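You operate a simulated robot arm through the tools that you are given. There is no shell and no other tool. Be economical: measure what you need, move in short steps, check, and stop when the job is done.

Carry out the task below with a simulated two-armed robot. There is one attempt and no reset: what you move stays moved.

TASK
Hold the tilt link, unpin it and take it off the yellow plate.
Fine: pull its gold pin into the orange tray; lay the link on the bench's clear end.

The check looks at the end state, three seconds after you hand in, the way a careful person would. Anything else that was tipped, shoved, dropped, spilled or broken makes it a failure.

THE ROBOT
Two 7-joint arms with two-finger parallel grippers on one trunk, on a base that drives. Base frame: it is fixed to the floor where the robot stands at the start and does not move with it; the origin is under the middle of the robot, x ahead of it, y to its left, z up. Readings come in m, rad, newtons and seconds.
The left shoulder is at the start at [0.07, 0.163, 1.245], the right one opposite. With the tool pointing down near the work surface each hand reaches from about 0.38 to 0.88 m from the robot's upright axis, wherever it stands, measured 20 degrees to its own side. Places, roughly: blue jack wheel [0.3, 0.1, 0.9]; blue strip bolt [0.5, 0.1, 0.9]; clear end of the plate bench [0, 0.7, 0.8]; gold pin (3x3x10 cm) [-0.3, 0.9, 0.9]; orange tray [0.2, 0.9, 0.9]; red jack wheel [0.7, -0.5, 0.9]; red strip bolt [0.7, -0.2, 0.9]. Payload 3.43 kg a hand.
Tool frame (each hand has its own): the origin (TCP) lies between the finger pads and is the grasp point; the fingertips stand 0.034 m ahead of it; z points along the fingers, y is the line along which they close. The gripper opens to 0.128 m. The fingers are 0.024 m wide and 0.012 m thick; the gripper's body (0.048 by 0.13 m) begins 0.096 m behind the TCP.
Orientation is told as [roll, pitch, yaw] about the base's x, y, z axes, in that order, counted from this pose: with the fingers straight down and closing along the base's y, the tool's x points along the base's -x, its y along +y and its z along -z.

THE INTERFACE
- The arms move only by the tool send_rows. It takes "left_steps", "right_steps" or both (then of equal length, played together; a hand with none holds still); each is a list of rows, each a list of 7 numbers: the turn, a rotation vector about the tool's x, y, z in rad, then the shift along the tool's x, y, z in m, then the gripper command, from -1 (fully open) to 1 (shut), values between in proportion. In form: [[rx, ry, rz, x, y, z, jaw], ...]. A call has 1 to 20 rows; each row shifts and turns the commanded pose from where the row before left it, along the tool's axes as they then stand. Each row takes 0.2 s and may step no farther than 0.05 m and 0.15 rad from the row before; otherwise, or with a gripper value out of range, the whole call is refused. A pose out of reach is approached as far as the arm can. The call stops where the force on the tool passes 90 N (or 10 N more than at its start, if that is more) or the arm is blocked; 0.2 s more then pass. Each finger travels about 0.153 m/s and halts on what it meets, pressing with about 23 N; the grip force reading is that of the motor and also rises with nothing between the fingers. The clock runs only during rows and for 0.2 s after the last one: add rows that do not move to give the fingers time. The reply holds the time, the measured pose of the TCP, the force on the tool along the base axes, the opening and the grip force, in the units named above and with some noise, with the torque about the TCP (base axes, N m) and any sound that the robot's microphone picked up.
- Cameras (640 x 400 px; columns grow to the right, rows downward): "scene" is now at [0.1298, 0.0254, 1.4575]; the picture's right is [0.48, -0.88, 0.00], its down [-0.64, -0.35, -0.69] and it looks along [0.60, 0.33, -0.73] (base axes); focal length 214 px, centre (320, 200). "left" rides on the left gripper at [0.076, 0.011, -0.16] in its tool frame; the picture's right is [-0.15, 0.99, 0.00], its down [-0.88, -0.13, -0.46] and it looks along [-0.45, -0.07, 0.89] (tool axes); focal length 234 px, centre (320, 200). "right" rides on the right gripper at [0.076, -0.011, -0.16] in its tool frame; the picture's right is [0.15, 0.99, 0.00], its down [-0.88, 0.13, -0.46] and it looks along [-0.45, 0.07, 0.89] (tool axes); focal length 234 px, centre (320, 200).
- snapshot(camera): a new picture of that camera. No time passes.
- move_column(by): slides the trunk up (or, below 0, down) by that many m; the arms and the scene camera ride with it, the base frame stays. It gives what a move gives, with no picture.
- roll_base(legs): drives the robot by 1 to 6 legs, each [ahead, left, turn to the left] in m, m and rad, along the robot's own axes; the way and the turn of a leg run together, so that a leg with both is an arc; at most 1.5 m and 3.142 rad a leg. The arms and the cameras ride along, it lands a little off, and it stops where it bumps. It gives what a move gives.
- head_to(pan, tilt): turns the head with the scene camera to pan (to the left, within 1.501 rad either way) and tilt (down, from -0.506 to 1.204), counted from straight ahead of the robot. It gives what a move gives.
- probe_pixels(camera, pixels): for up to 12 pixels [column, row] of the newest picture of that camera ("zoom" is the newest enlarged one), the place [x, y, z] in the base frame of the surface seen there, good to about 0.002 m, but the place of the scene camera against the robot may be out by one fixed shift of up to 0.025 m in any direction. No time passes.
- inspect(camera, box): a new picture of the part [left, top, right, bottom] of that camera's present view, enlarged. No time passes.
- sign_off(): hands the job in; it is judged then, once.

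Keep the steps short. Do not move on a guess: measure, check each grasp and each placing, and mend mistakes. In all there are 80 turns and 58 pictures (those below and enlarged ones count). Leave the grippers open and the arms clear of the work at the hand-in unless told otherwise, and finish with a single line.

The tools are called after "Call:" as name(argument=value, ...) on one line, values as JSON. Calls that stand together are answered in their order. send_rows: Moves the arms, as the interface text tells. Its arguments: {"type":"object","properties":{"left_steps":{"type":"array"},"right_steps":{"type":"array"}},"required":[]} The other tools are called the same way: move_column (by) slides the trunk up or down; roll_base (legs) drives the base; head_to (pan, tilt) turns the head that bears the scene camera; snapshot (camera) takes a picture; probe_pixels (camera, pixels) gives the place of the surface under pixels of a picture; inspect (camera, box) takes an enlarged picture of a part of a camera's view; sign_off () hands the job in.

At the start:

```text
clock: 0.0
left_tcp_pos: [0.4497, 0.5332, 1.2795]
left_orientation: [-0.002, -0.001, 0.002]
left_ft_force: [-0.4, 0.3, 0.3]
left_wrist_torque: [-0.03, -0.01, 0.01]
left_opening: 0.1279
left_grasp_force: 0.1
right_tcp_pos: [0.5957, 0.0844, 1.2628]
right_orientation: [0.001, 0.001, -0.001]
right_ft_force: [0.1, 0.0, -0.3]
right_wrist_torque: [-0.03, -0.01, -0.03]
right_opening: 0.128
right_grasp_force: 0.1
trunk travel left (down, up): [-0.725, 0.215]
robot x, y, heading: [-0.0007, 0.0009, -0.001]
head pan, tilt: [0.503, 0.815]
```

scene: 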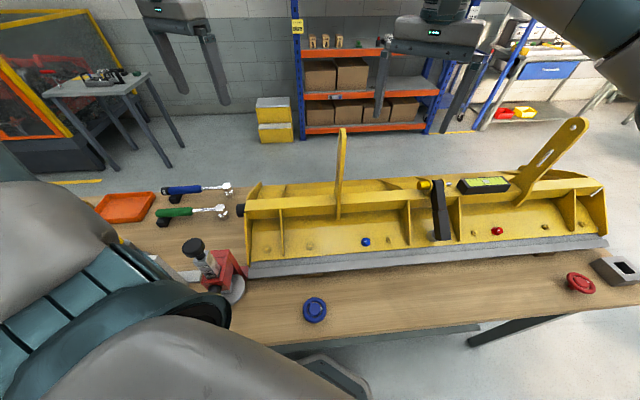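
right: 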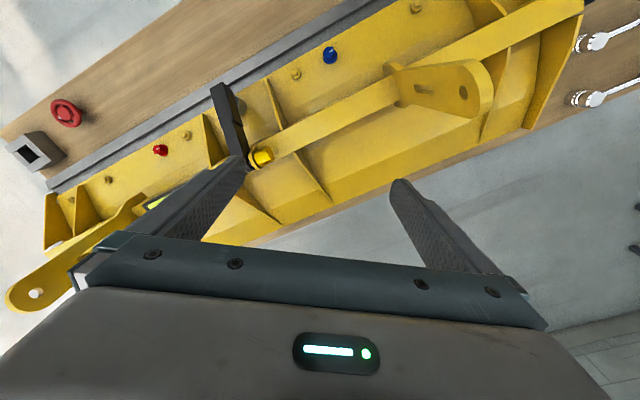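
left: 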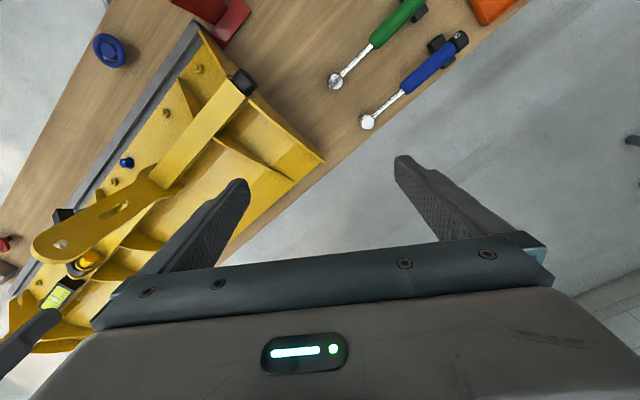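

I'll first look to the left, where the list puts the gold pin, and enlarge the plate area.

Call:
inspect(camera="scene", box=[400, 120, 640, 270])

Call:
head_to(pan=1.4, tilt=0.7)

Call:
snapshot(camera="scene")

```text
2.67 times, centred on (520, 195) of scene
```

zoom: 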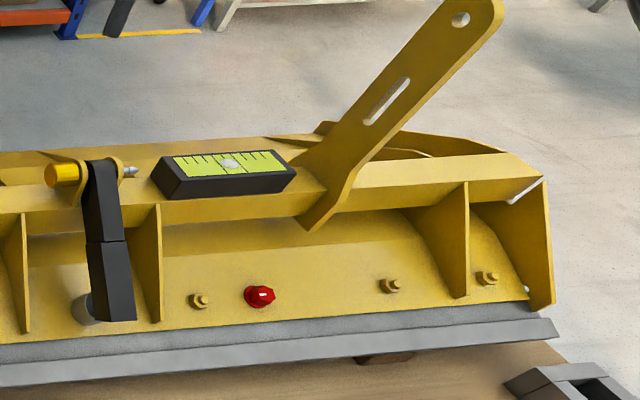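

```text
clock: 1.2
left_tcp_pos: [0.4508, 0.5327, 1.2804]
left_orientation: [0.0, 0.001, 0.002]
left_ft_force: [-0.8, 0.5, -0.3]
left_wrist_torque: [-0.06, 0.02, 0.01]
left_opening: 0.1279
left_grasp_force: 0.0
right_tcp_pos: [0.5956, 0.0837, 1.2622]
right_orientation: [-0.001, 0.0, -0.003]
right_ft_force: [0.0, -0.3, 0.2]
right_wrist_torque: [0.02, -0.02, 0.01]
right_opening: 0.1279
right_grasp_force: 0.1
trunk travel left (down, up): [-0.725, 0.215]
robot x, y, heading: [-0.0008, 0.0008, 0.005]
head pan, tilt: [1.4, 0.7]
```

```text
53 pictures are left
```

scene: 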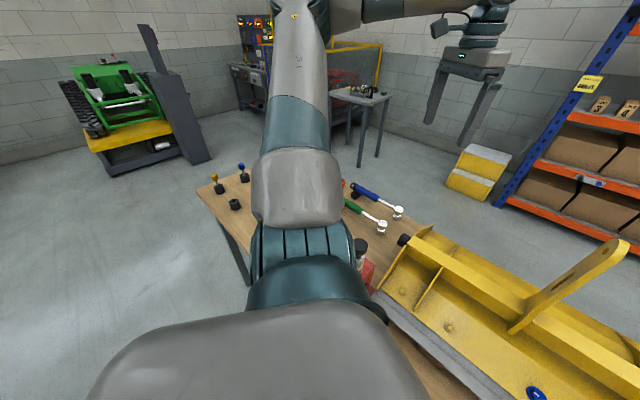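

There are knobs on blocks at (215,180), (242,170). I'll enlarge them.

Call:
inspect(camera="scene", box=[180, 140, 276, 200])

Call:
probe_pixels(camera="scene", pixels=[[214, 177], [241, 167], [235, 204], [219, 188], [205, 200], [404, 241]])

```text
6.67 times, centred on (228, 170) of scene
```

zoom: 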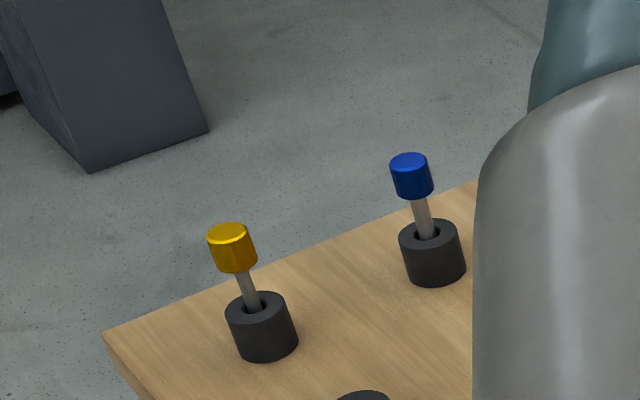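

```text
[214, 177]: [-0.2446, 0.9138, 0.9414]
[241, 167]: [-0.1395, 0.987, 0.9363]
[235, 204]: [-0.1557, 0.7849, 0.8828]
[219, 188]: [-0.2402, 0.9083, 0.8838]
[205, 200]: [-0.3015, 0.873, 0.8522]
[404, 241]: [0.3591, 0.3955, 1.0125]
```

The rack pin is a separate spare; the link's own pin is in the clevis on the plate. I'll turn the head to the plate and enlarge the clevis.

Call:
head_to(pan=-0.05, tilt=0.85)

Call:
snapshot(camera="scene")

Call:
inspect(camera="right", box=[180, 60, 340, 160])

Call:
probe_pixels(camera="zoom", pixels=[[345, 390], [300, 340], [230, 370], [180, 300], [160, 120], [320, 385]])

```text
clock: 2.8
left_tcp_pos: [0.4496, 0.5342, 1.2805]
left_orientation: [0.0, 0.0, 0.002]
left_ft_force: [-0.2, 0.1, -0.7]
left_wrist_torque: [-0.02, 0.0, 0.01]
left_opening: 0.1279
left_grasp_force: 0.1
right_tcp_pos: [0.5949, 0.085, 1.2617]
right_orientation: [0.0, 0.0, -0.001]
right_ft_force: [-0.8, 0.5, 0.1]
right_wrist_torque: [0.0, 0.01, -0.01]
right_opening: 0.1281
right_grasp_force: 0.1
trunk travel left (down, up): [-0.725, 0.215]
robot x, y, heading: [-0.0006, -0.0017, -0.003]
head pan, tilt: [-0.051, 0.85]
```

```text
51 pictures are left
```

scene: 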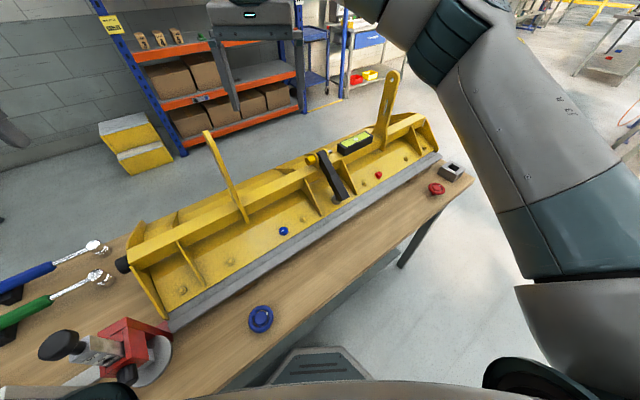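

```text
4.00 times, centred on (260, 110) of right
```

zoom: 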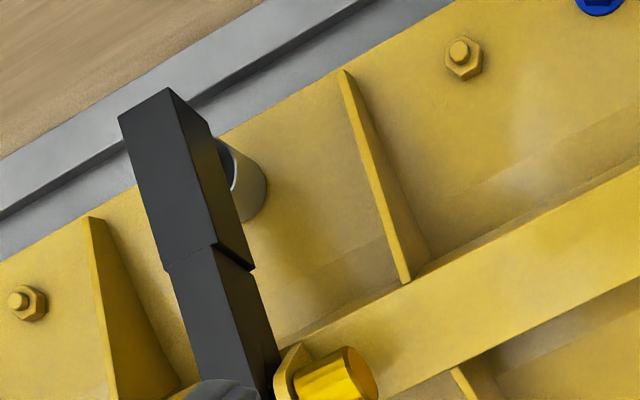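

```text
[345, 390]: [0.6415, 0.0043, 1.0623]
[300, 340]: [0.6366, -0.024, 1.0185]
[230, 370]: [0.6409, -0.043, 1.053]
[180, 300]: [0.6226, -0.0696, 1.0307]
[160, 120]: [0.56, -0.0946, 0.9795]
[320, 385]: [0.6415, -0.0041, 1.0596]
```

Now a close-up from the scene camera of the link, and positions along the plate.

Call:
inspect(camera="scene", box=[280, 130, 400, 205])

Call:
probe_pixels(camera="zoom", pixels=[[150, 155], [180, 165], [220, 125], [225, 160], [250, 200], [260, 240], [320, 370], [345, 360], [270, 330], [290, 360], [200, 110], [275, 118]])

Call:
probe_pixels(camera="scene", pixels=[[262, 318], [170, 328], [440, 156], [128, 262], [394, 78], [206, 136], [245, 218], [355, 143], [436, 187], [100, 245], [105, 360], [140, 340]])

```text
5.33 times, centred on (340, 168) of scene
```

zoom: 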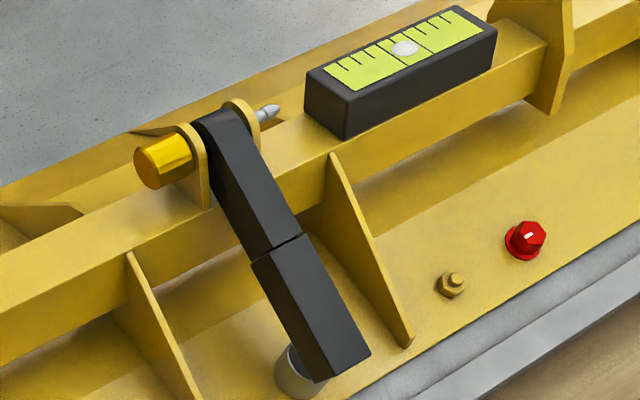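

```text
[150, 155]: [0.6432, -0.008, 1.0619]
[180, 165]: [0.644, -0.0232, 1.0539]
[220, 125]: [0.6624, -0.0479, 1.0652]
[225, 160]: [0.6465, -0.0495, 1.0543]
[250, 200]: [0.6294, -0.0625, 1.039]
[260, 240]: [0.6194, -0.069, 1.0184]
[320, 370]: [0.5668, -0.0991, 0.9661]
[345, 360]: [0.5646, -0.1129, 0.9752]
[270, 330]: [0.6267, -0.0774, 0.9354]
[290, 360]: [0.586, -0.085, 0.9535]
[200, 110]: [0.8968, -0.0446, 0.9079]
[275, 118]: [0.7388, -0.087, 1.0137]
```

```text
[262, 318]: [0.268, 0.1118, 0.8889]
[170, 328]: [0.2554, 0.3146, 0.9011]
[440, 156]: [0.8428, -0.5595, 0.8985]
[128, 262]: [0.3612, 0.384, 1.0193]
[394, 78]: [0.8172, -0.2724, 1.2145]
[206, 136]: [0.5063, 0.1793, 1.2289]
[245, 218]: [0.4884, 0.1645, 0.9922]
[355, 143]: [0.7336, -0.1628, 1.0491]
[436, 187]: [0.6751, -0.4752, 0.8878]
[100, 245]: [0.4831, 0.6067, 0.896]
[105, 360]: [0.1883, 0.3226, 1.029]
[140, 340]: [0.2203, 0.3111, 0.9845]
```

The link slants down toward the robot from the clevis; pin head is on the left (+y) side; ribs and a spirit level flank it. I'll bring the right hand above it, squared to the plate (yaw 0.59) and tilted along the link normal, staying high, then look.

Call:
send_rows(right_steps=[[0, 0, 0, 0.015, -0.045, 0.01, -1], [0, 0, 0, 0.015, -0.045, 0.01, -1], [0, 0, 0, 0.015, -0.045, 0.01, -1], [0, 0, 0, 0.015, -0.045, 0.01, -1], [0, 0, 0, 0, -0.037, 0.01, -1], [0, 0, -0.148, 0, 0, 0, -1], [0, 0, -0.148, 0, 0, 0, -1], [0, 0, -0.148, 0, 0, 0, -1], [0, 0, -0.148, 0, 0, 0, -1], [0, -0.15, 0, 0, 0, 0, -1], [0, -0.15, 0, 0, 0, 0, -1], [0, -0.15, 0, 0, 0, 0, -1], [0, -0.15, 0, 0, 0, 0, -1], [0, 0, 0, 0, 0, 0, -1]])

Call:
snapshot(camera="right")

Call:
snapshot(camera="scene")

```text
clock: 5.8
left_tcp_pos: [0.4504, 0.5348, 1.2816]
left_orientation: [0.0, 0.0, 0.003]
left_ft_force: [0.0, 0.2, -0.9]
left_wrist_torque: [-0.03, 0.01, 0.0]
left_opening: 0.1283
left_grasp_force: 0.2
right_tcp_pos: [0.5362, -0.1316, 1.2134]
right_orientation: [0.002, -0.6, 0.588]
right_ft_force: [0.1, -0.3, -0.2]
right_wrist_torque: [0.02, -0.01, 0.01]
right_opening: 0.1281
right_grasp_force: 0.1
trunk travel left (down, up): [-0.725, 0.215]
robot x, y, heading: [-0.0006, 0.0017, 0.009]
head pan, tilt: [-0.051, 0.85]
```

```text
48 pictures are left
```

right: 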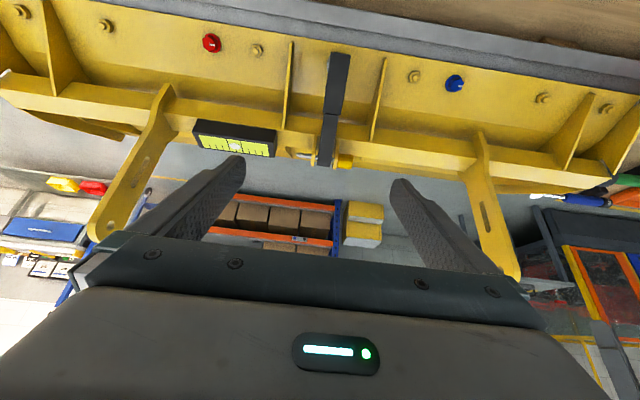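

```text
47 pictures are left
```

scene: 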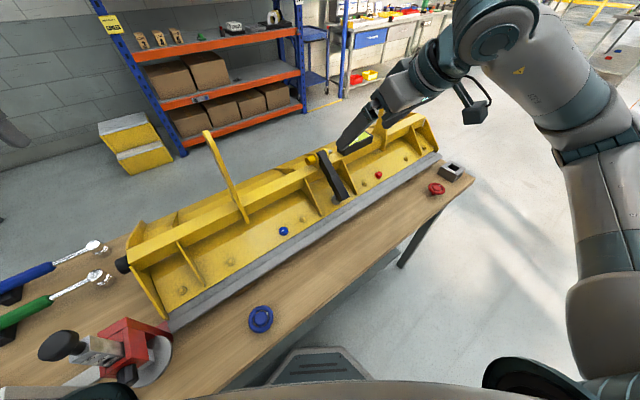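

Enlarging the link in the right camera (columns 260–400) and probing its edges.

Call:
inspect(camera="right", box=[256, 40, 416, 180])

```text
2.86 times, centred on (336, 110) of right
```

zoom: 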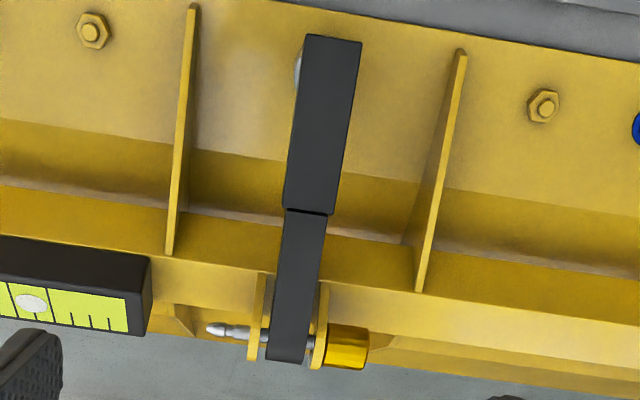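

Call:
probe_pixels(camera="zoom", pixels=[[335, 45], [310, 45], [355, 50], [310, 205], [290, 200], [330, 205], [290, 300], [280, 350], [345, 345], [318, 340], [215, 330], [360, 330]])

Call:
probe_pixels(camera="zoom", pixels=[[410, 310], [400, 370], [185, 20], [455, 60], [170, 250], [420, 285], [148, 265], [230, 270], [345, 280], [345, 300], [380, 120], [230, 120]])

```text
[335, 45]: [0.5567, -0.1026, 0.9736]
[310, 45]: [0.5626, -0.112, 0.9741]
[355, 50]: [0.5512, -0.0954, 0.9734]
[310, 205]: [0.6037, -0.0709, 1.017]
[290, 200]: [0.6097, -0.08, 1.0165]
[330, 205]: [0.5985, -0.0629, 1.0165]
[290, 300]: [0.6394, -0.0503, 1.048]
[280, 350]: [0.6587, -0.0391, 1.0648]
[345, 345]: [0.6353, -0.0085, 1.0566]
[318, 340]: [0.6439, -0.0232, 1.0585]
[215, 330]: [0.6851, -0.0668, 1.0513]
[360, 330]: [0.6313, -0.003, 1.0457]
```

```text
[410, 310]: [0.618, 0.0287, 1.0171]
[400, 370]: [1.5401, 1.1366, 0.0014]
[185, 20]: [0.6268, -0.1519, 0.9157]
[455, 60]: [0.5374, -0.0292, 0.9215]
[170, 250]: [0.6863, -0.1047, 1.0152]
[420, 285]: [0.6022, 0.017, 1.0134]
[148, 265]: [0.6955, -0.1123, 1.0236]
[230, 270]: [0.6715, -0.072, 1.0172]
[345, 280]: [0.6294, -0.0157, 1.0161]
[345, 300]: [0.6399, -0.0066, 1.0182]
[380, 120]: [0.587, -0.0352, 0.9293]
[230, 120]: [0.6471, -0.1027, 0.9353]
```

Link sleeve is ~25 mm wide, seam centre at (0.604,-0.071,1.017); ribs ±74 mm either side so I part-close the jaws (~0.07). Grasp target TCP (0.597,-0.0755,1.0045). I move into line and down to ~6 cm short, then check.

Call:
send_rows(right_steps=[[0, 0, 0, 0.025, 0.006, 0, -0.1], [0, 0, 0, 0.0256, 0.007, 0, -0.1], [0, 0, 0, 0, 0, 0.04, -0.1], [0, 0, 0, 0, 0, 0.04, -0.1], [0, 0, 0, 0, 0, 0.04, -0.1], [0, 0, 0, 0, 0, 0.038, -0.1], [0, 0, 0, 0, 0, 0, -0.1], [0, 0, 0, 0, 0, 0, -0.1]])

Call:
snapshot(camera="right")

```text
clock: 7.6
left_tcp_pos: [0.4495, 0.5332, 1.2807]
left_orientation: [0.001, 0.0, 0.002]
left_ft_force: [-0.1, -0.2, 0.0]
left_wrist_torque: [-0.01, -0.08, -0.01]
left_opening: 0.128
left_grasp_force: 0.1
right_tcp_pos: [0.5665, -0.095, 1.053]
right_orientation: [0.0, -0.6, 0.59]
right_ft_force: [0.1, 0.6, 1.3]
right_wrist_torque: [0.04, 0.0, -0.01]
right_opening: 0.0702
right_grasp_force: 0.1
trunk travel left (down, up): [-0.725, 0.215]
robot x, y, heading: [-0.0003, -0.0014, -0.003]
head pan, tilt: [-0.051, 0.85]
```

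```text
45 pictures are left
```

right: 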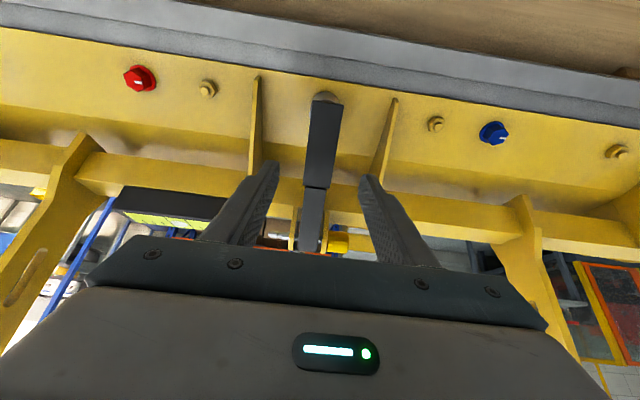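

The link sits between the fingers. Advance 60 mm along the tool, then check before closing.

Call:
send_rows(right_steps=[[0, 0, 0, -0.002, 0, 0.02, -0.1], [0, 0, 0, 0, 0, 0.02, -0.1], [0, 0, 0, 0, 0, 0.02, -0.1], [0, 0, 0, 0, 0, 0, -0.1], [0, 0, 0, 0, 0, 0, -0.1]])

Call:
inspect(camera="right", box=[200, 60, 440, 260])

Call:
inspect(camera="scene", box=[280, 130, 400, 205])

```text
clock: 8.8
left_tcp_pos: [0.4497, 0.5334, 1.2808]
left_orientation: [0.0, 0.0, 0.001]
left_ft_force: [1.0, -0.8, 0.6]
left_wrist_torque: [0.01, 0.02, -0.03]
left_opening: 0.1281
left_grasp_force: 0.0
right_tcp_pos: [0.5935, -0.077, 1.0032]
right_orientation: [0.001, -0.599, 0.589]
right_ft_force: [-0.5, -0.5, 0.5]
right_wrist_torque: [0.0, -0.02, -0.02]
right_opening: 0.0704
right_grasp_force: 0.1
trunk travel left (down, up): [-0.725, 0.215]
robot x, y, heading: [-0.0014, -0.0029, 0.003]
head pan, tilt: [-0.051, 0.85]
```

```text
2.00 times, centred on (320, 160) of right
```

zoom: 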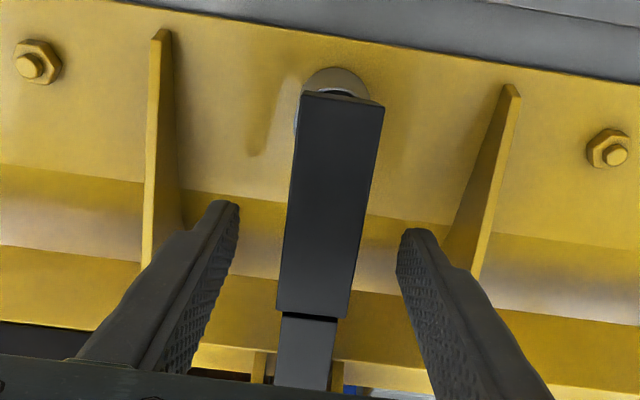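

```text
5.33 times, centred on (340, 168) of scene
```

zoom: 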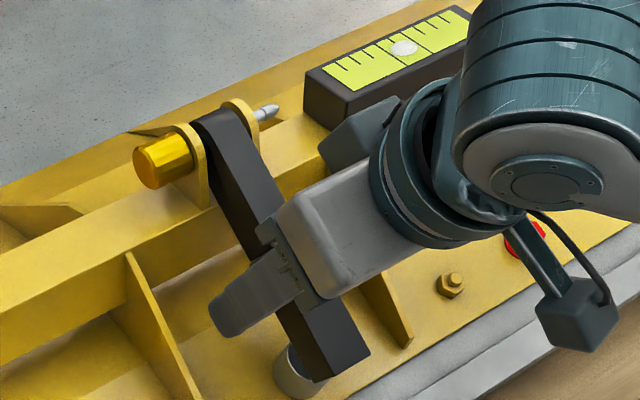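

Alignment good. Closing the right gripper on the link while holding still.

Call:
send_rows(right_steps=[[0, 0, 0, 0, 0, 0, 0.3], [0, 0, 0, 0, 0, 0, 0.6], [0, 0, 0, 0, 0, 0, 1], [0, 0, 0, 0, 0, 0, 1], [0, 0, 0, 0, 0, 0, 1]])

Call:
snapshot(camera="right")

```text
clock: 10.0
left_tcp_pos: [0.4491, 0.5339, 1.2812]
left_orientation: [0.0, -0.001, 0.001]
left_ft_force: [-0.9, -1.5, -0.1]
left_wrist_torque: [0.04, 0.01, -0.01]
left_opening: 0.128
left_grasp_force: 0.1
right_tcp_pos: [0.5946, -0.0764, 1.004]
right_orientation: [0.0, -0.601, 0.589]
right_ft_force: [1.1, -1.6, 1.6]
right_wrist_torque: [0.1, 0.0, 0.0]
right_opening: 0.0277
right_grasp_force: 23.2
trunk travel left (down, up): [-0.725, 0.215]
robot x, y, heading: [0.0012, -0.0018, 0.001]
head pan, tilt: [-0.051, 0.85]
```

```text
42 pictures are left
```

right: 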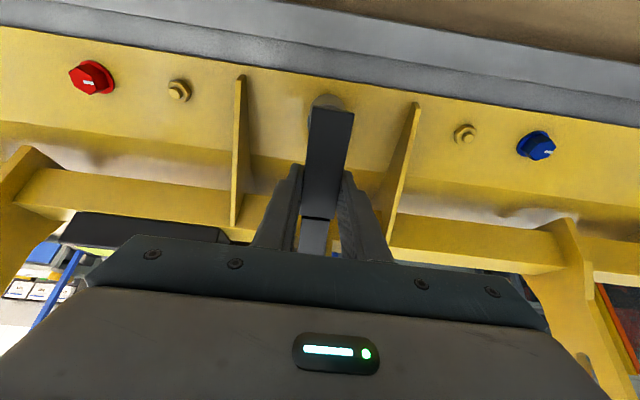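

Link held firmly (27.7 mm, 23 N). Now the left hand: raise over the lever (top z 1.23), travel to above the pin head (~(0.643,0.00)), and yaw so the jaws close across the pin axis.

Call:
send_rows(left_steps=[[0, 0, 0, 0, 0, -0.04, -1], [0, 0, 0, -0.0161, -0.0444, 0, -1], [0, 0, 0, -0.0161, -0.0444, 0, -1], [0, 0, 0, -0.0161, -0.0444, 0, -1], [0, 0, 0, -0.0161, -0.0444, 0, -1], [0, 0, 0, -0.0161, -0.0444, 0, -1], [0, 0, 0, -0.0161, -0.0444, 0, -1], [0, 0, 0, -0.0161, -0.0444, 0, -1], [0, 0, 0, -0.0161, -0.0444, 0, -1], [0, 0, 0, -0.0161, -0.0444, 0, -1], [0, 0, 0, -0.0161, -0.0444, 0, -1], [0, 0, 0, -0.0161, -0.0444, 0, -1], [0, 0, 0, -0.0161, -0.0444, 0, -1], [0, 0, 0.1396, 0, 0, 0, -0.3], [0, 0, 0.1396, 0, 0, 0, -0.3], [0, 0, 0.1396, 0, 0, 0, -0.3], [0, 0, 0.1396, 0, 0, 0, -0.3], [0, 0, 0.1396, 0, 0, 0, -0.3], [0, 0, 0.1396, 0, 0, 0, -0.3], [0, 0, 0.1396, 0, 0, 0, -0.3]], right_steps=[[0, 0, 0, 0, 0, 0, 1], [0, 0, 0, 0, 0, 0, 1], [0, 0, 0, 0, 0, 0, 1], [0, 0, 0, 0, 0, 0, 1], [0, 0, 0, 0, 0, 0, 1], [0, 0, 0, 0, 0, 0, 1], [0, 0, 0, 0, 0, 0, 1], [0, 0, 0, 0, 0, 0, 1], [0, 0, 0, 0, 0, 0, 1], [0, 0, 0, 0, 0, 0, 1], [0, 0, 0, 0, 0, 0, 1], [0, 0, 0, 0, 0, 0, 1], [0, 0, 0, 0, 0, 0, 1], [0, 0, 0, 0, 0, 0, 1], [0, 0, 0, 0, 0, 0, 1], [0, 0, 0, 0, 0, 0, 1], [0, 0, 0, 0, 0, 0, 1], [0, 0, 0, 0, 0, 0, 1], [0, 0, 0, 0, 0, 0, 1], [0, 0, 0, 0, 0, 0, 1]])

Call:
snapshot(camera="left")

Call:
snapshot(camera="scene")

```text
clock: 14.2
left_tcp_pos: [0.5763, 0.1896, 1.3194]
left_orientation: [0.0, 0.0, -0.98]
left_ft_force: [-0.1, -0.5, -0.3]
left_wrist_torque: [0.02, -0.01, 0.01]
left_opening: 0.0832
left_grasp_force: 0.0
left hand out of reach, approached as far as the arm can: row 9, 10, 11, 12, 13
right_tcp_pos: [0.5945, -0.0768, 1.0036]
right_orientation: [0.0, -0.598, 0.591]
right_ft_force: [0.7, 1.2, 0.5]
right_wrist_torque: [-0.07, 0.16, 0.02]
right_opening: 0.0277
right_grasp_force: 22.7
trunk travel left (down, up): [-0.725, 0.215]
robot x, y, heading: [-0.0025, -0.0029, 0.003]
head pan, tilt: [-0.051, 0.85]
```

```text
41 pictures are left
```

left: 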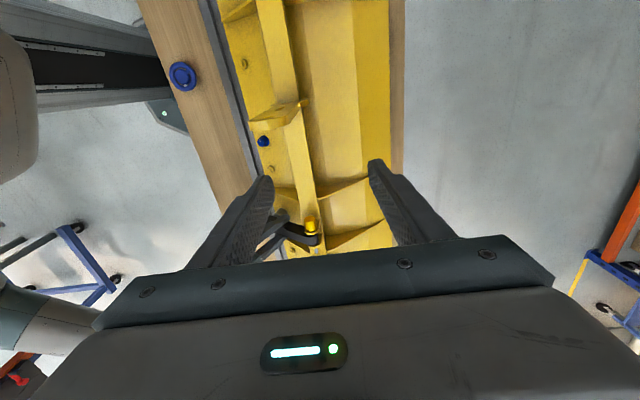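

```text
40 pictures are left
```

scene: 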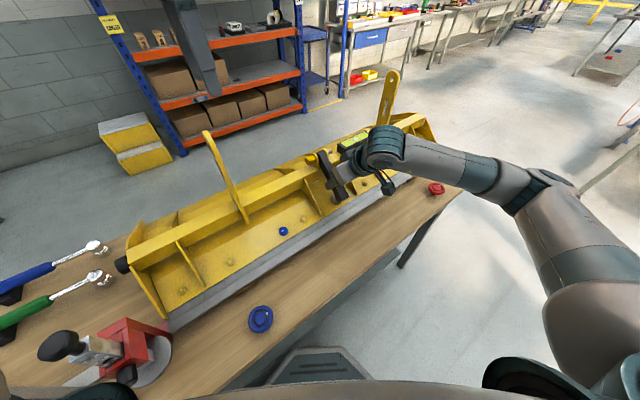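

The left arm is at its limit at this height (TCP at (0.576,0.190,1.319)); it is already past the lever in the plate direction. I go toward the pin with a modest drop and see what the arm does.

Call:
send_rows(left_steps=[[0, 0, 0, 0, 0, 0.02, -0.3], [0, 0, 0, 0, 0, 0.01, -0.3], [0, 0, 0, 0, 0, 0, -0.3]])

```text
clock: 15.0
left_tcp_pos: [0.5749, 0.1905, 1.2881]
left_orientation: [0.0, 0.0, -0.973]
left_ft_force: [0.3, -0.3, 1.3]
left_wrist_torque: [0.0, 0.0, -0.01]
left_opening: 0.0834
left_grasp_force: 0.1
right_tcp_pos: [0.5943, -0.0762, 1.0052]
right_orientation: [0.0, -0.598, 0.591]
right_ft_force: [1.6, 0.7, 0.3]
right_wrist_torque: [-0.07, 0.18, 0.0]
right_opening: 0.0278
right_grasp_force: 23.3
trunk travel left (down, up): [-0.725, 0.215]
robot x, y, heading: [0.0017, -0.0014, -0.003]
head pan, tilt: [-0.051, 0.85]
```

It tracks relative to the true pose. Now move along the plate direction toward the pin (tool −x) at this height.

Call:
send_rows(left_steps=[[0, 0, 0, -0.03, -0.008, 0, -0.3], [0, 0, 0, -0.03, -0.008, 0, -0.3], [0, 0, 0, -0.03, -0.008, 0.01, -0.3], [0, 0, 0, -0.03, -0.008, 0.02, -0.3], [0, 0, 0, -0.03, -0.008, 0.02, -0.3], [0, 0, 0, 0, 0, 0, -0.3]])

```text
clock: 16.4
left_tcp_pos: [0.5811, 0.1745, 1.276]
left_orientation: [0.0, -0.001, -0.973]
left_ft_force: [-0.6, 0.1, 0.4]
left_wrist_torque: [-0.01, 0.0, 0.01]
left_opening: 0.0832
left_grasp_force: 0.0
left hand out of reach, approached as far as the arm can: row 1, 2, 3, 4, 5
right_tcp_pos: [0.5949, -0.0771, 1.0043]
right_orientation: [0.0, -0.6, 0.59]
right_ft_force: [1.6, -0.6, -0.3]
right_wrist_torque: [-0.08, 0.21, 0.01]
right_opening: 0.0279
right_grasp_force: 22.6
trunk travel left (down, up): [-0.725, 0.215]
robot x, y, heading: [0.004, -0.001, 0.002]
head pan, tilt: [-0.051, 0.85]
```

The limit shrinks with height, so I need to be lower. I swing to the robot side of the lever (u 0.22, w 0.45, tips still above lever top), descend to z≈1.18, then go to above the pin.

Call:
send_rows(left_steps=[[0, 0, 0, -0.0137, -0.0433, 0, -0.3], [0, 0, 0, -0.0137, -0.0433, 0, -0.3], [0, 0, 0, -0.0137, -0.0433, 0, -0.3], [0, 0, 0, 0, 0, 0.035, -0.3], [0, 0, 0, 0, 0, 0.035, -0.3], [0, 0, 0, 0, 0, 0.026, -0.3], [0, 0, 0, 0, 0, 0, -0.3]])

Call:
snapshot(camera="left")

```text
clock: 18.0
left_tcp_pos: [0.5164, 0.1429, 1.1849]
left_orientation: [0.0, 0.0, -0.976]
left_ft_force: [0.0, -0.2, -0.7]
left_wrist_torque: [-0.01, -0.02, -0.02]
left_opening: 0.0829
left_grasp_force: 0.1
left hand out of reach, approached as far as the arm can: row 1, 2, 3
right_tcp_pos: [0.5938, -0.0768, 1.0038]
right_orientation: [0.001, -0.599, 0.59]
right_ft_force: [1.4, -0.3, 0.1]
right_wrist_torque: [-0.05, 0.16, 0.03]
right_opening: 0.0277
right_grasp_force: 22.8
trunk travel left (down, up): [-0.725, 0.215]
robot x, y, heading: [-0.0012, 0.0065, 0.002]
head pan, tilt: [-0.051, 0.85]
```

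```text
39 pictures are left
```

left: 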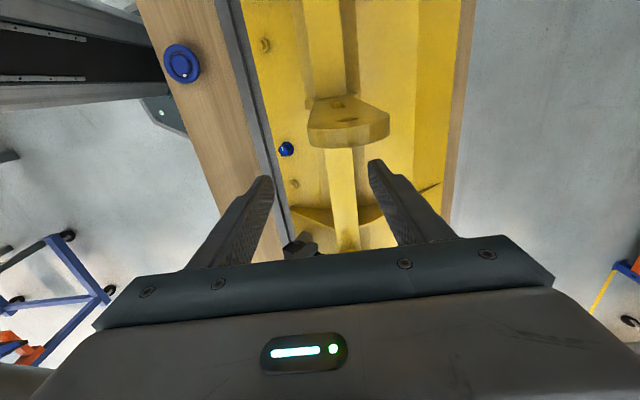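

Now lower and free of the earlier limit; the lever is behind the fingers. Try again moving along +u (tool −x) in small steps.

Call:
send_rows(left_steps=[[0, 0, 0, -0.02, 0, 0, -0.3], [0, 0, 0, -0.02, 0, 0, -0.3], [0, 0, 0, -0.02, 0, 0, -0.3], [0, 0, 0, -0.02, 0, 0, -0.3], [0, 0, 0, 0, 0, 0, -0.3]])

```text
clock: 19.2
left_tcp_pos: [0.5276, 0.1294, 1.185]
left_orientation: [-0.001, 0.001, -0.978]
left_ft_force: [0.4, 0.9, -0.3]
left_wrist_torque: [0.03, 0.01, -0.02]
left_opening: 0.0833
left_grasp_force: 0.0
left hand out of reach, approached as far as the arm can: row 1, 2, 3, 4
right_tcp_pos: [0.5949, -0.0761, 1.0039]
right_orientation: [0.0, -0.6, 0.591]
right_ft_force: [0.4, 0.0, -0.7]
right_wrist_torque: [0.05, -0.04, -0.03]
right_opening: 0.0277
right_grasp_force: 23.2
trunk travel left (down, up): [-0.725, 0.215]
robot x, y, heading: [0.0006, 0.0011, 0.001]
head pan, tilt: [-0.051, 0.85]
```

Only ~17 mm gained: cross-body joint limit with the hand vertical. Leaning the gripper back to the left (−u) puts the wrist on the left arm's side and also clears the right hand. I raise 5 cm to stay off the lever, tilt 0.45, then try moving +u.

Call:
send_rows(left_steps=[[0, 0, 0, 0, 0, -0.03, -0.3], [0, 0, 0, 0, 0, -0.03, -0.3], [0, -0.15, 0, 0, 0, 0, -0.3], [0, -0.15, 0, 0, 0, 0, -0.3], [0, -0.15, 0, 0, 0, 0, -0.3], [0, 0, 0, -0.018, 0, 0.0087, -0.3], [0, 0, 0, -0.018, 0, 0.0087, -0.3], [0, 0, 0, -0.018, 0, 0.0087, -0.3], [0, 0, 0, -0.018, 0, 0.0087, -0.3], [0, 0, 0, 0, 0, 0, -0.3]])

Call:
snapshot(camera="scene")

```text
clock: 21.4
left_tcp_pos: [0.5786, 0.0758, 1.2283]
left_orientation: [-0.001, -0.45, -0.977]
left_ft_force: [0.2, -0.2, -0.7]
left_wrist_torque: [-0.03, 0.03, -0.02]
left_opening: 0.0833
left_grasp_force: 0.1
left hand out of reach, approached as far as the arm can: row 1, 2
right_tcp_pos: [0.5935, -0.0762, 1.0041]
right_orientation: [0.0, -0.598, 0.589]
right_ft_force: [0.2, -1.5, -0.4]
right_wrist_torque: [0.11, -0.08, -0.03]
right_opening: 0.0277
right_grasp_force: 23.1
trunk travel left (down, up): [-0.725, 0.215]
robot x, y, heading: [0.0004, -0.0004, 0.003]
head pan, tilt: [-0.051, 0.85]
```

```text
38 pictures are left
```

scene: 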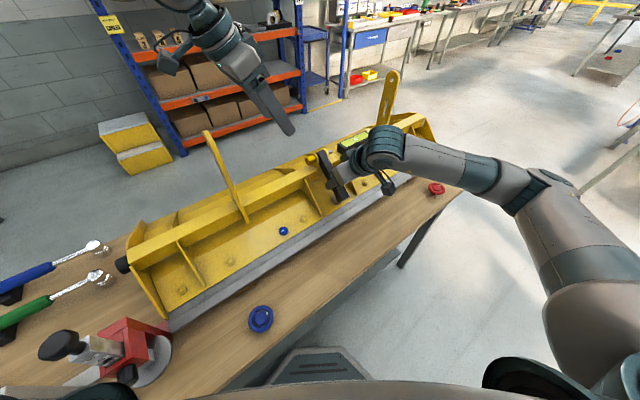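

Tilt works; TCP now (0.579,0.076,1.228). Move to a pre-grasp above the head (u 0.344, w 0.534, z 1.12) and look.

Call:
send_rows(left_steps=[[0, 0, 0, -0.0072, 0.0029, 0.0334, -0.3], [0, 0, 0, -0.0072, 0.0029, 0.0334, -0.3], [0, 0, 0, -0.0072, 0.0029, 0.0334, -0.3], [0, 0, 0, -0.0072, 0.0029, 0.0334, -0.3], [0, 0, 0, 0, 0, 0, -0.3]])

Call:
inspect(camera="left", box=[200, 60, 440, 260])

Call:
inspect(camera="scene", box=[260, 100, 400, 200])

```text
clock: 22.6
left_tcp_pos: [0.6074, 0.0533, 1.1401]
left_orientation: [-0.001, -0.452, -0.976]
left_ft_force: [-1.0, 0.1, 0.1]
left_wrist_torque: [0.01, -0.02, -0.01]
left_opening: 0.0831
left_grasp_force: 0.0
left hand out of reach, approached as far as the arm can: row 2, 3, 4
right_tcp_pos: [0.5947, -0.0772, 1.0041]
right_orientation: [0.001, -0.599, 0.589]
right_ft_force: [0.4, 1.1, 0.3]
right_wrist_torque: [-0.01, -0.02, 0.07]
right_opening: 0.0275
right_grasp_force: 23.1
trunk travel left (down, up): [-0.725, 0.215]
robot x, y, heading: [-0.004, 0.0003, 0.004]
head pan, tilt: [-0.051, 0.85]
```

```text
2.00 times, centred on (320, 160) of left
```

zoom: 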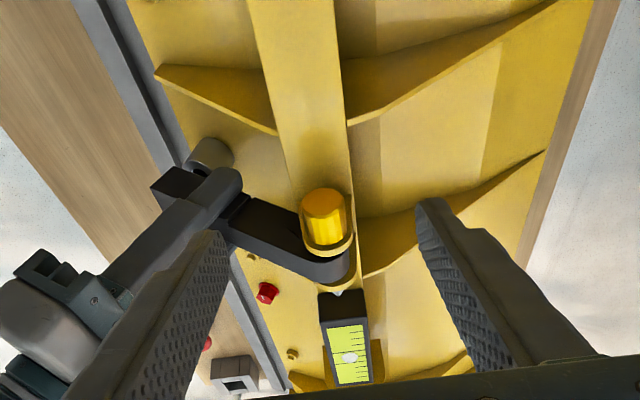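

```text
4.00 times, centred on (330, 150) of scene
```

zoom: 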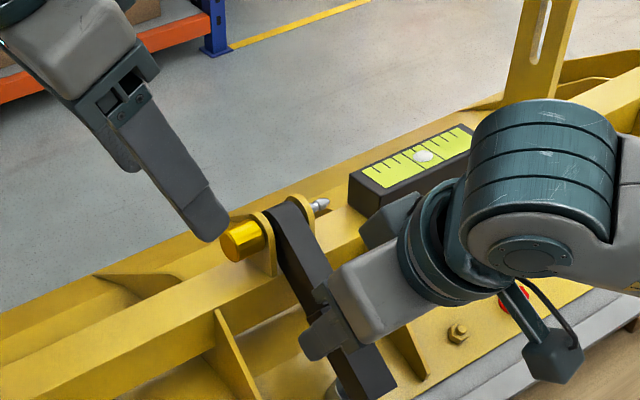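

Clear view of the head at zoom (322,215) between the fingers. Probing head, lug, and beam.

Call:
probe_pixels(camera="zoom", pixels=[[322, 203], [306, 205], [340, 205], [325, 225], [306, 230], [343, 230], [312, 255], [350, 260], [295, 180], [340, 180], [340, 292], [322, 193]])

```text
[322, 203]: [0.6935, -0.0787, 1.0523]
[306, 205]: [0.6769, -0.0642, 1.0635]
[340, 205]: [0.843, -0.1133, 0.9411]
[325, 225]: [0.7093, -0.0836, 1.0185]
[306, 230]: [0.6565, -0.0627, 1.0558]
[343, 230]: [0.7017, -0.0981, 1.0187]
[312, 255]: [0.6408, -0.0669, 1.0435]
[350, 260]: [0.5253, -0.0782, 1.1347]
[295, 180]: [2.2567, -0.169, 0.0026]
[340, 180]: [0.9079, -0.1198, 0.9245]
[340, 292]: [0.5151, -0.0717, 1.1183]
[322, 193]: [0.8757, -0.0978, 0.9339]
```

The zoom was of the scene; I retake the left enlargement and probe that.

Call:
inspect(camera="left", box=[280, 120, 400, 220])

Call:
probe_pixels(camera="left", pixels=[[361, 162], [353, 162], [370, 162], [362, 172], [354, 175], [371, 175], [357, 188], [375, 184], [345, 150], [366, 148], [361, 156], [369, 205]])

```text
4.00 times, centred on (340, 170) of left
```

zoom: 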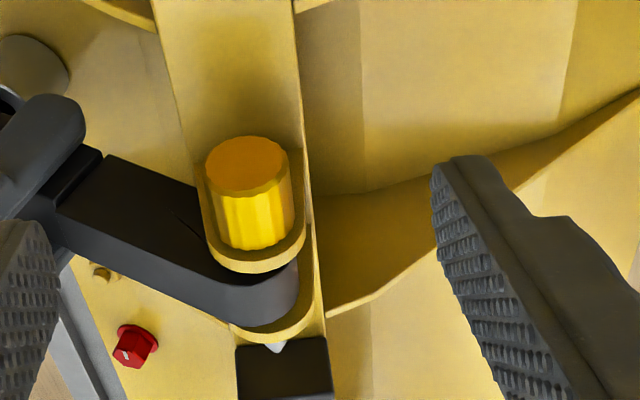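

```text
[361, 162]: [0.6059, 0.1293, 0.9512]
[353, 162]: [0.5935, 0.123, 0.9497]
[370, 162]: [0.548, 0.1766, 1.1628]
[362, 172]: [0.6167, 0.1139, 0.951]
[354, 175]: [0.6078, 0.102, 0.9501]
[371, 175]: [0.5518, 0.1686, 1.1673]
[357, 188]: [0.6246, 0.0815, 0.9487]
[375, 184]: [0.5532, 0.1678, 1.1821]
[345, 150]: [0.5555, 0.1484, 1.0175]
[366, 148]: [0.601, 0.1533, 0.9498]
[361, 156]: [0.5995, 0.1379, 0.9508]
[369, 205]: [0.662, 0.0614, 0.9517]
```

Probing the new zoom itself: head face centre (247,165), lug, beam.

Call:
probe_pixels(camera="zoom", pixels=[[247, 165], [212, 170], [284, 165], [247, 142], [247, 190], [250, 215], [252, 243], [300, 220], [255, 262], [215, 240], [200, 70], [297, 80]])

```text
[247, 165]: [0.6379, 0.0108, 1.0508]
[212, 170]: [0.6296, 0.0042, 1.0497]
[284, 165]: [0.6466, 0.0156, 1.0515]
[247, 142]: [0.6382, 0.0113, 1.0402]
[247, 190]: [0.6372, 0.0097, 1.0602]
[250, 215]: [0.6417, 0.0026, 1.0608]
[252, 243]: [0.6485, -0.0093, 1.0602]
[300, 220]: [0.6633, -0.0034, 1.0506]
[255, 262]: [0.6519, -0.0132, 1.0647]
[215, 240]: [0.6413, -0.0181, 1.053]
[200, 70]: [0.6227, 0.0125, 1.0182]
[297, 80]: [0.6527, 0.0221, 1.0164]
```

Head: face centre (0.638,0.011,1.0505), radius ~11.5 mm, 23 mm long, axis along u. Tilt a further 0.15, narrow jaws to ~0.05, and advance halfway along the tool.

Call:
send_rows(left_steps=[[0, -0.15, 0, 0, 0, 0, 0.22], [0, 0, 0, 0.0015, 0.0015, 0.022, 0.22], [0, 0, 0, 0.0015, 0, 0.022, 0.22], [0, 0, 0, 0, 0, 0, 0.22]])

Call:
inspect(camera="left", box=[240, 100, 420, 230])

```text
clock: 23.1
left_tcp_pos: [0.6157, 0.0455, 1.1491]
left_orientation: [0.034, -0.625, -0.995]
left_ft_force: [-5.1, -3.8, 29.0]
left_wrist_torque: [4.62, 2.57, 1.02]
left_opening: 0.0496
left_grasp_force: 0.0
right_tcp_pos: [0.5919, -0.0765, 1.0058]
right_orientation: [-0.001, -0.605, 0.59]
right_ft_force: [-7.5, 1.2, 10.3]
right_wrist_torque: [0.34, -0.51, 0.3]
right_opening: 0.0276
right_grasp_force: 23.6
trunk travel left (down, up): [-0.725, 0.215]
robot x, y, heading: [-0.0012, -0.0037, -0.003]
head pan, tilt: [-0.051, 0.85]
stopped in row 2 (left hand): the force on the tool passed its limit (the readings are from after the stop); the commanded pose is now the measured one
```

```text
3.08 times, centred on (330, 165) of left
```

zoom: 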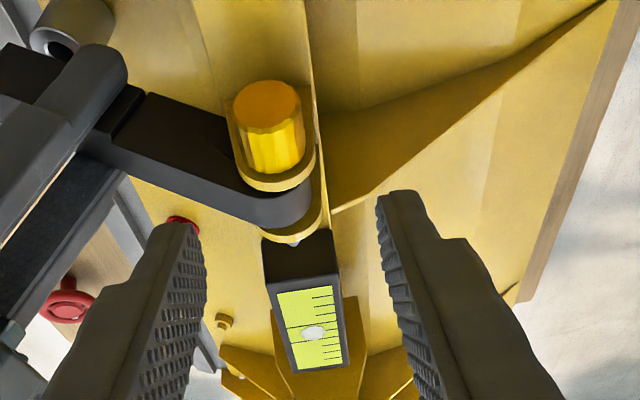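

Contact: 29 N upward – by geometry the left hand's camera (at u≈0.15, z≈1.24) touched the lever top when tilting. I back straight up at once and check the forces on both hands.

Call:
send_rows(left_steps=[[0, 0, 0, -0.0113, 0, -0.0165, 0.22], [0, 0, 0, -0.0113, 0, -0.0165, 0.22], [0, 0, 0, 0, 0, 0, 0.22]])

Call:
snapshot(camera="scene")

```text
clock: 23.9
left_tcp_pos: [0.6151, 0.0463, 1.1851]
left_orientation: [0.028, -0.621, -0.991]
left_ft_force: [-0.5, -0.1, -0.6]
left_wrist_torque: [-0.02, 0.03, 0.01]
left_opening: 0.0497
left_grasp_force: 0.1
right_tcp_pos: [0.594, -0.0764, 1.0012]
right_orientation: [-0.001, -0.596, 0.589]
right_ft_force: [-5.4, 2.0, 2.5]
right_wrist_torque: [0.05, -0.07, 0.41]
right_opening: 0.0276
right_grasp_force: 22.8
trunk travel left (down, up): [-0.725, 0.215]
robot x, y, heading: [-0.0004, -0.0009, 0.0]
head pan, tilt: [-0.051, 0.85]
```

```text
33 pictures are left
```

scene: 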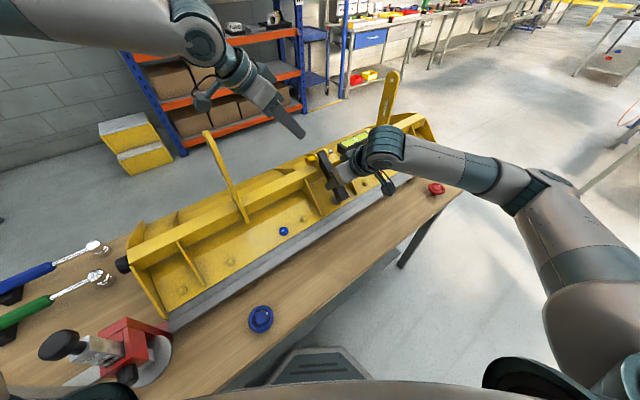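

Clear again (0 N on left). Check that the plate hasn't shifted by reprobing the same points.

Call:
probe_pixels(camera="scene", pixels=[[262, 318], [170, 328], [440, 156], [128, 262], [394, 78], [206, 136], [245, 218], [205, 132], [210, 136], [202, 134]])

Call:
inspect(camera="scene", box=[120, 90, 340, 230])

```text
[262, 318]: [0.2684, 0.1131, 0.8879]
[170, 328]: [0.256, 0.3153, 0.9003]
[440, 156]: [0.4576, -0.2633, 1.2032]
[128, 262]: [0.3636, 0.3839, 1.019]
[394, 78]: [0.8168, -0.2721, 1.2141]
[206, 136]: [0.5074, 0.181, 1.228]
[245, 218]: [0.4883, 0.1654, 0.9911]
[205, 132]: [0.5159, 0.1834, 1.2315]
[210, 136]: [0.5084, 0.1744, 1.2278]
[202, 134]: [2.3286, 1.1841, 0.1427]
```

```text
2.86 times, centred on (230, 160) of scene
```

zoom: 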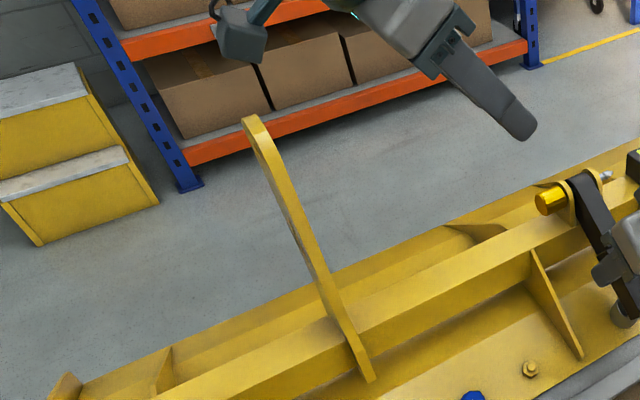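

Plate unmoved, lever a thin blade at u≈0.135. Path now: +u 30 mm at this height, then straight down 70 mm, keeping the camera ~4 cm off the lever.

Call:
send_rows(left_steps=[[0, 0, 0, -0.0122, 0, 0.0087, 0.22], [0, 0, 0, -0.0122, 0, 0.0087, 0.22], [0, 0, 0, 0, 0, 0, 0.22]])

```text
clock: 24.7
left_tcp_pos: [0.6275, 0.0302, 1.1859]
left_orientation: [0.028, -0.622, -0.99]
left_ft_force: [0.1, -0.2, -0.6]
left_wrist_torque: [0.0, -0.04, 0.03]
left_opening: 0.05
left_grasp_force: 0.2
left hand out of reach, approached as far as the arm can: row 2
right_tcp_pos: [0.5945, -0.0774, 1.0024]
right_orientation: [0.0, -0.598, 0.591]
right_ft_force: [-7.5, 2.9, -0.7]
right_wrist_torque: [-0.09, 0.15, 0.54]
right_opening: 0.0278
right_grasp_force: 23.4
trunk travel left (down, up): [-0.725, 0.215]
robot x, y, heading: [0.0033, 0.0004, -0.001]
head pan, tilt: [-0.051, 0.85]
```

u=0.325 now. Descend in small steps, watching force.

Call:
send_rows(left_steps=[[0, 0, 0, 0.0087, 0, 0.0122, 0.22], [0, 0, 0, 0.0087, 0, 0.0122, 0.22], [0, 0, 0, 0.0087, 0, 0.0122, 0.22], [0, 0, 0, 0.0087, 0, 0.0122, 0.22], [0, 0, 0, 0.0058, 0, 0.0081, 0.22], [0, 0, 0, 0, 0, 0, 0.22]])

Call:
inspect(camera="left", box=[200, 90, 440, 260])

Call:
inspect(camera="scene", box=[180, 80, 360, 210])

```text
clock: 26.1
left_tcp_pos: [0.629, 0.0348, 1.1157]
left_orientation: [0.026, -0.622, -0.99]
left_ft_force: [0.5, -0.6, -0.3]
left_wrist_torque: [0.0, 0.02, -0.02]
left_opening: 0.0496
left_grasp_force: 0.0
left hand out of reach, approached as far as the arm can: row 5
right_tcp_pos: [0.5944, -0.0767, 1.0033]
right_orientation: [0.001, -0.597, 0.588]
right_ft_force: [-7.6, 2.1, -4.4]
right_wrist_torque: [-0.19, 0.25, 0.53]
right_opening: 0.0277
right_grasp_force: 22.7
trunk travel left (down, up): [-0.725, 0.215]
robot x, y, heading: [-0.001, -0.0003, 0.001]
head pan, tilt: [-0.051, 0.85]
```

```text
2.35 times, centred on (320, 175) of left
```

zoom: 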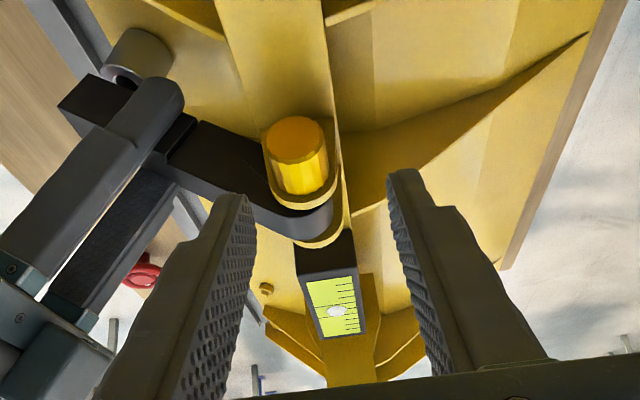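

```text
3.08 times, centred on (270, 145) of scene
```

zoom: 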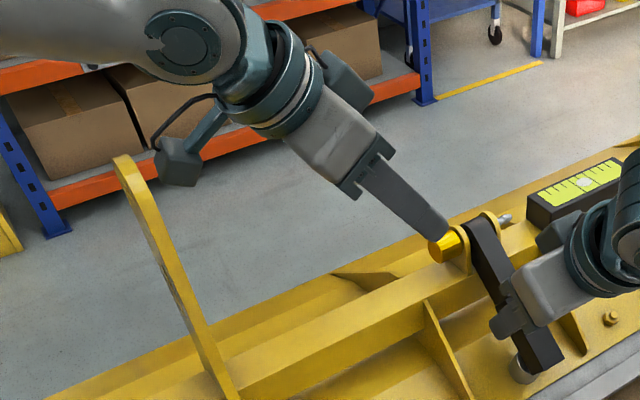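

Camera is clear of the lever (scene zoom (180,160) vs blade (130,170)). The right hand holds ~8 N of side load from the bump, so I re-seat its grip (the link is still pinned) while the left comes down to ~1.5 cm above its grasp.

Call:
send_rows(left_steps=[[0, 0, 0, 0.005, -0.002, 0.016, 0.22], [0, 0, 0, 0.005, -0.002, 0.016, 0.22], [0, 0, 0, 0, -0.002, 0, 0.22], [0, 0, 0, 0, 0, 0, 0.22], [0, 0, 0, 0, 0, 0, 0.22], [0, 0, 0, 0, 0, 0, 0.22]], right_steps=[[0, 0, 0, 0, 0, 0, 0.4], [0, 0, 0, 0, 0, 0, 0.4], [0, 0, 0, 0, 0, 0, 0.6], [0, 0, 0, 0, 0, 0, 1], [0, 0, 0, 0, 0, 0, 1], [0, 0, 0, 0, 0, 0, 1]])

Call:
inspect(camera="left", box=[240, 100, 400, 220])

```text
clock: 27.5
left_tcp_pos: [0.621, 0.0404, 1.0892]
left_orientation: [0.027, -0.619, -0.992]
left_ft_force: [-0.4, 0.2, 0.5]
left_wrist_torque: [-0.01, 0.0, 0.0]
left_opening: 0.05
left_grasp_force: 0.1
left hand out of reach, approached as far as the arm can: row 1, 2
right_tcp_pos: [0.5954, -0.0768, 1.0038]
right_orientation: [0.001, -0.598, 0.589]
right_ft_force: [1.1, 3.4, 2.5]
right_wrist_torque: [0.07, -0.08, 0.15]
right_opening: 0.0281
right_grasp_force: 23.3
trunk travel left (down, up): [-0.725, 0.215]
robot x, y, heading: [0.0029, 0.0003, 0.005]
head pan, tilt: [-0.051, 0.85]
```

```text
3.33 times, centred on (320, 160) of left
```

zoom: 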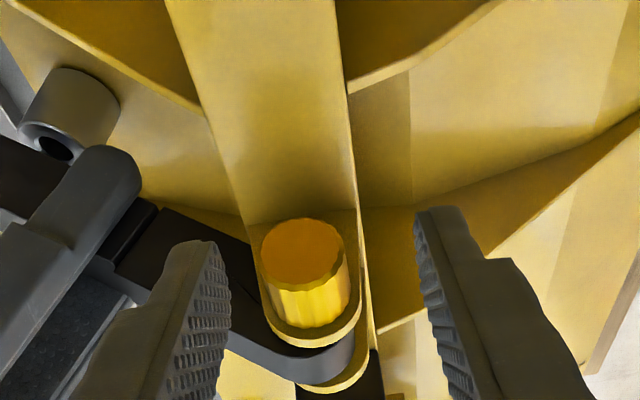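

The left arm's joint limit pulls it back here (u=0.313), so reach is bad from this base position. I'll let go of the still-pinned link, raise both hands, and shift the base ~12 cm to the right so the pin lies more to the left arm's side.

Call:
send_rows(left_steps=[[0, 0, 0, -0.0165, 0, -0.019, 0.22], [0, 0, 0, -0.0165, 0, -0.019, 0.22], [0, 0, 0, -0.0145, 0, -0.0203, 0.22], [0, 0, 0, -0.0145, 0, -0.0203, 0.22], [0, 0, 0, 0, 0, 0, 0.22], [0, 0, 0, 0, 0, 0, 0.22], [0, 0, 0, 0, 0, 0, 0.22], [0, 0, 0, 0, 0, 0, 0.22]], right_steps=[[0, 0, 0, 0, 0, 0, 0.4], [0, 0, 0, 0, 0, 0, -0.1], [0, 0, 0, 0, 0, 0, -0.1], [0, 0, 0, 0, 0, -0.04, -0.1], [0, 0, 0, 0, 0, -0.04, -0.1], [0, 0, 0, 0, 0, -0.04, -0.1], [0, 0, 0, 0, 0, -0.04, -0.1], [0, 0, 0, 0, 0, 0, -0.1]])

Call:
snapshot(camera="scene")

```text
clock: 29.3
left_tcp_pos: [0.6252, 0.0352, 1.1893]
left_orientation: [0.027, -0.621, -0.989]
left_ft_force: [0.5, 0.1, 0.1]
left_wrist_torque: [-0.02, 0.03, 0.0]
left_opening: 0.0499
left_grasp_force: 0.0
right_tcp_pos: [0.5185, -0.1291, 1.1335]
right_orientation: [-0.001, -0.596, 0.588]
right_ft_force: [0.3, -0.8, 0.8]
right_wrist_torque: [0.01, 0.02, 0.02]
right_opening: 0.0703
right_grasp_force: 0.1
trunk travel left (down, up): [-0.725, 0.215]
robot x, y, heading: [0.0004, -0.0028, 0.002]
head pan, tilt: [-0.051, 0.85]
```

```text
28 pictures are left
```

scene: 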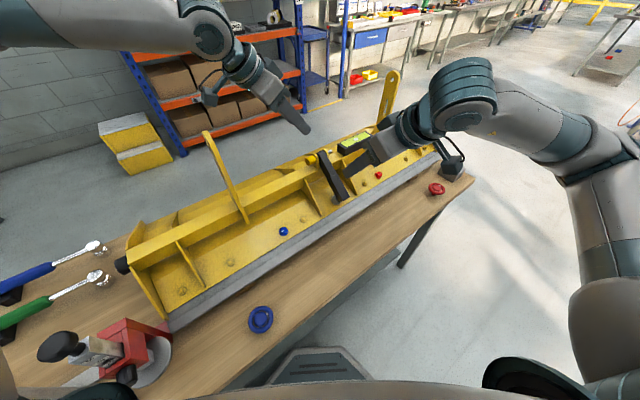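

Both clear. Drive 0.12 m to the right (this moves away from the bench edge, as it slants).

Call:
roll_base(legs=[[0, -0.12, 0]])

```text
clock: 30.6
left_tcp_pos: [0.6259, -0.0836, 1.189]
left_orientation: [0.027, -0.621, -0.99]
left_ft_force: [-0.3, 0.2, 0.7]
left_wrist_torque: [-0.02, 0.03, 0.02]
left_opening: 0.0499
left_grasp_force: 0.1
right_tcp_pos: [0.5189, -0.2455, 1.1341]
right_orientation: [0.001, -0.597, 0.585]
right_ft_force: [-0.1, 1.1, -0.4]
right_wrist_torque: [0.01, 0.03, -0.03]
right_opening: 0.0704
right_grasp_force: 0.0
trunk travel left (down, up): [-0.725, 0.215]
robot x, y, heading: [0.0028, -0.1157, 0.006]
head pan, tilt: [-0.051, 0.85]
```

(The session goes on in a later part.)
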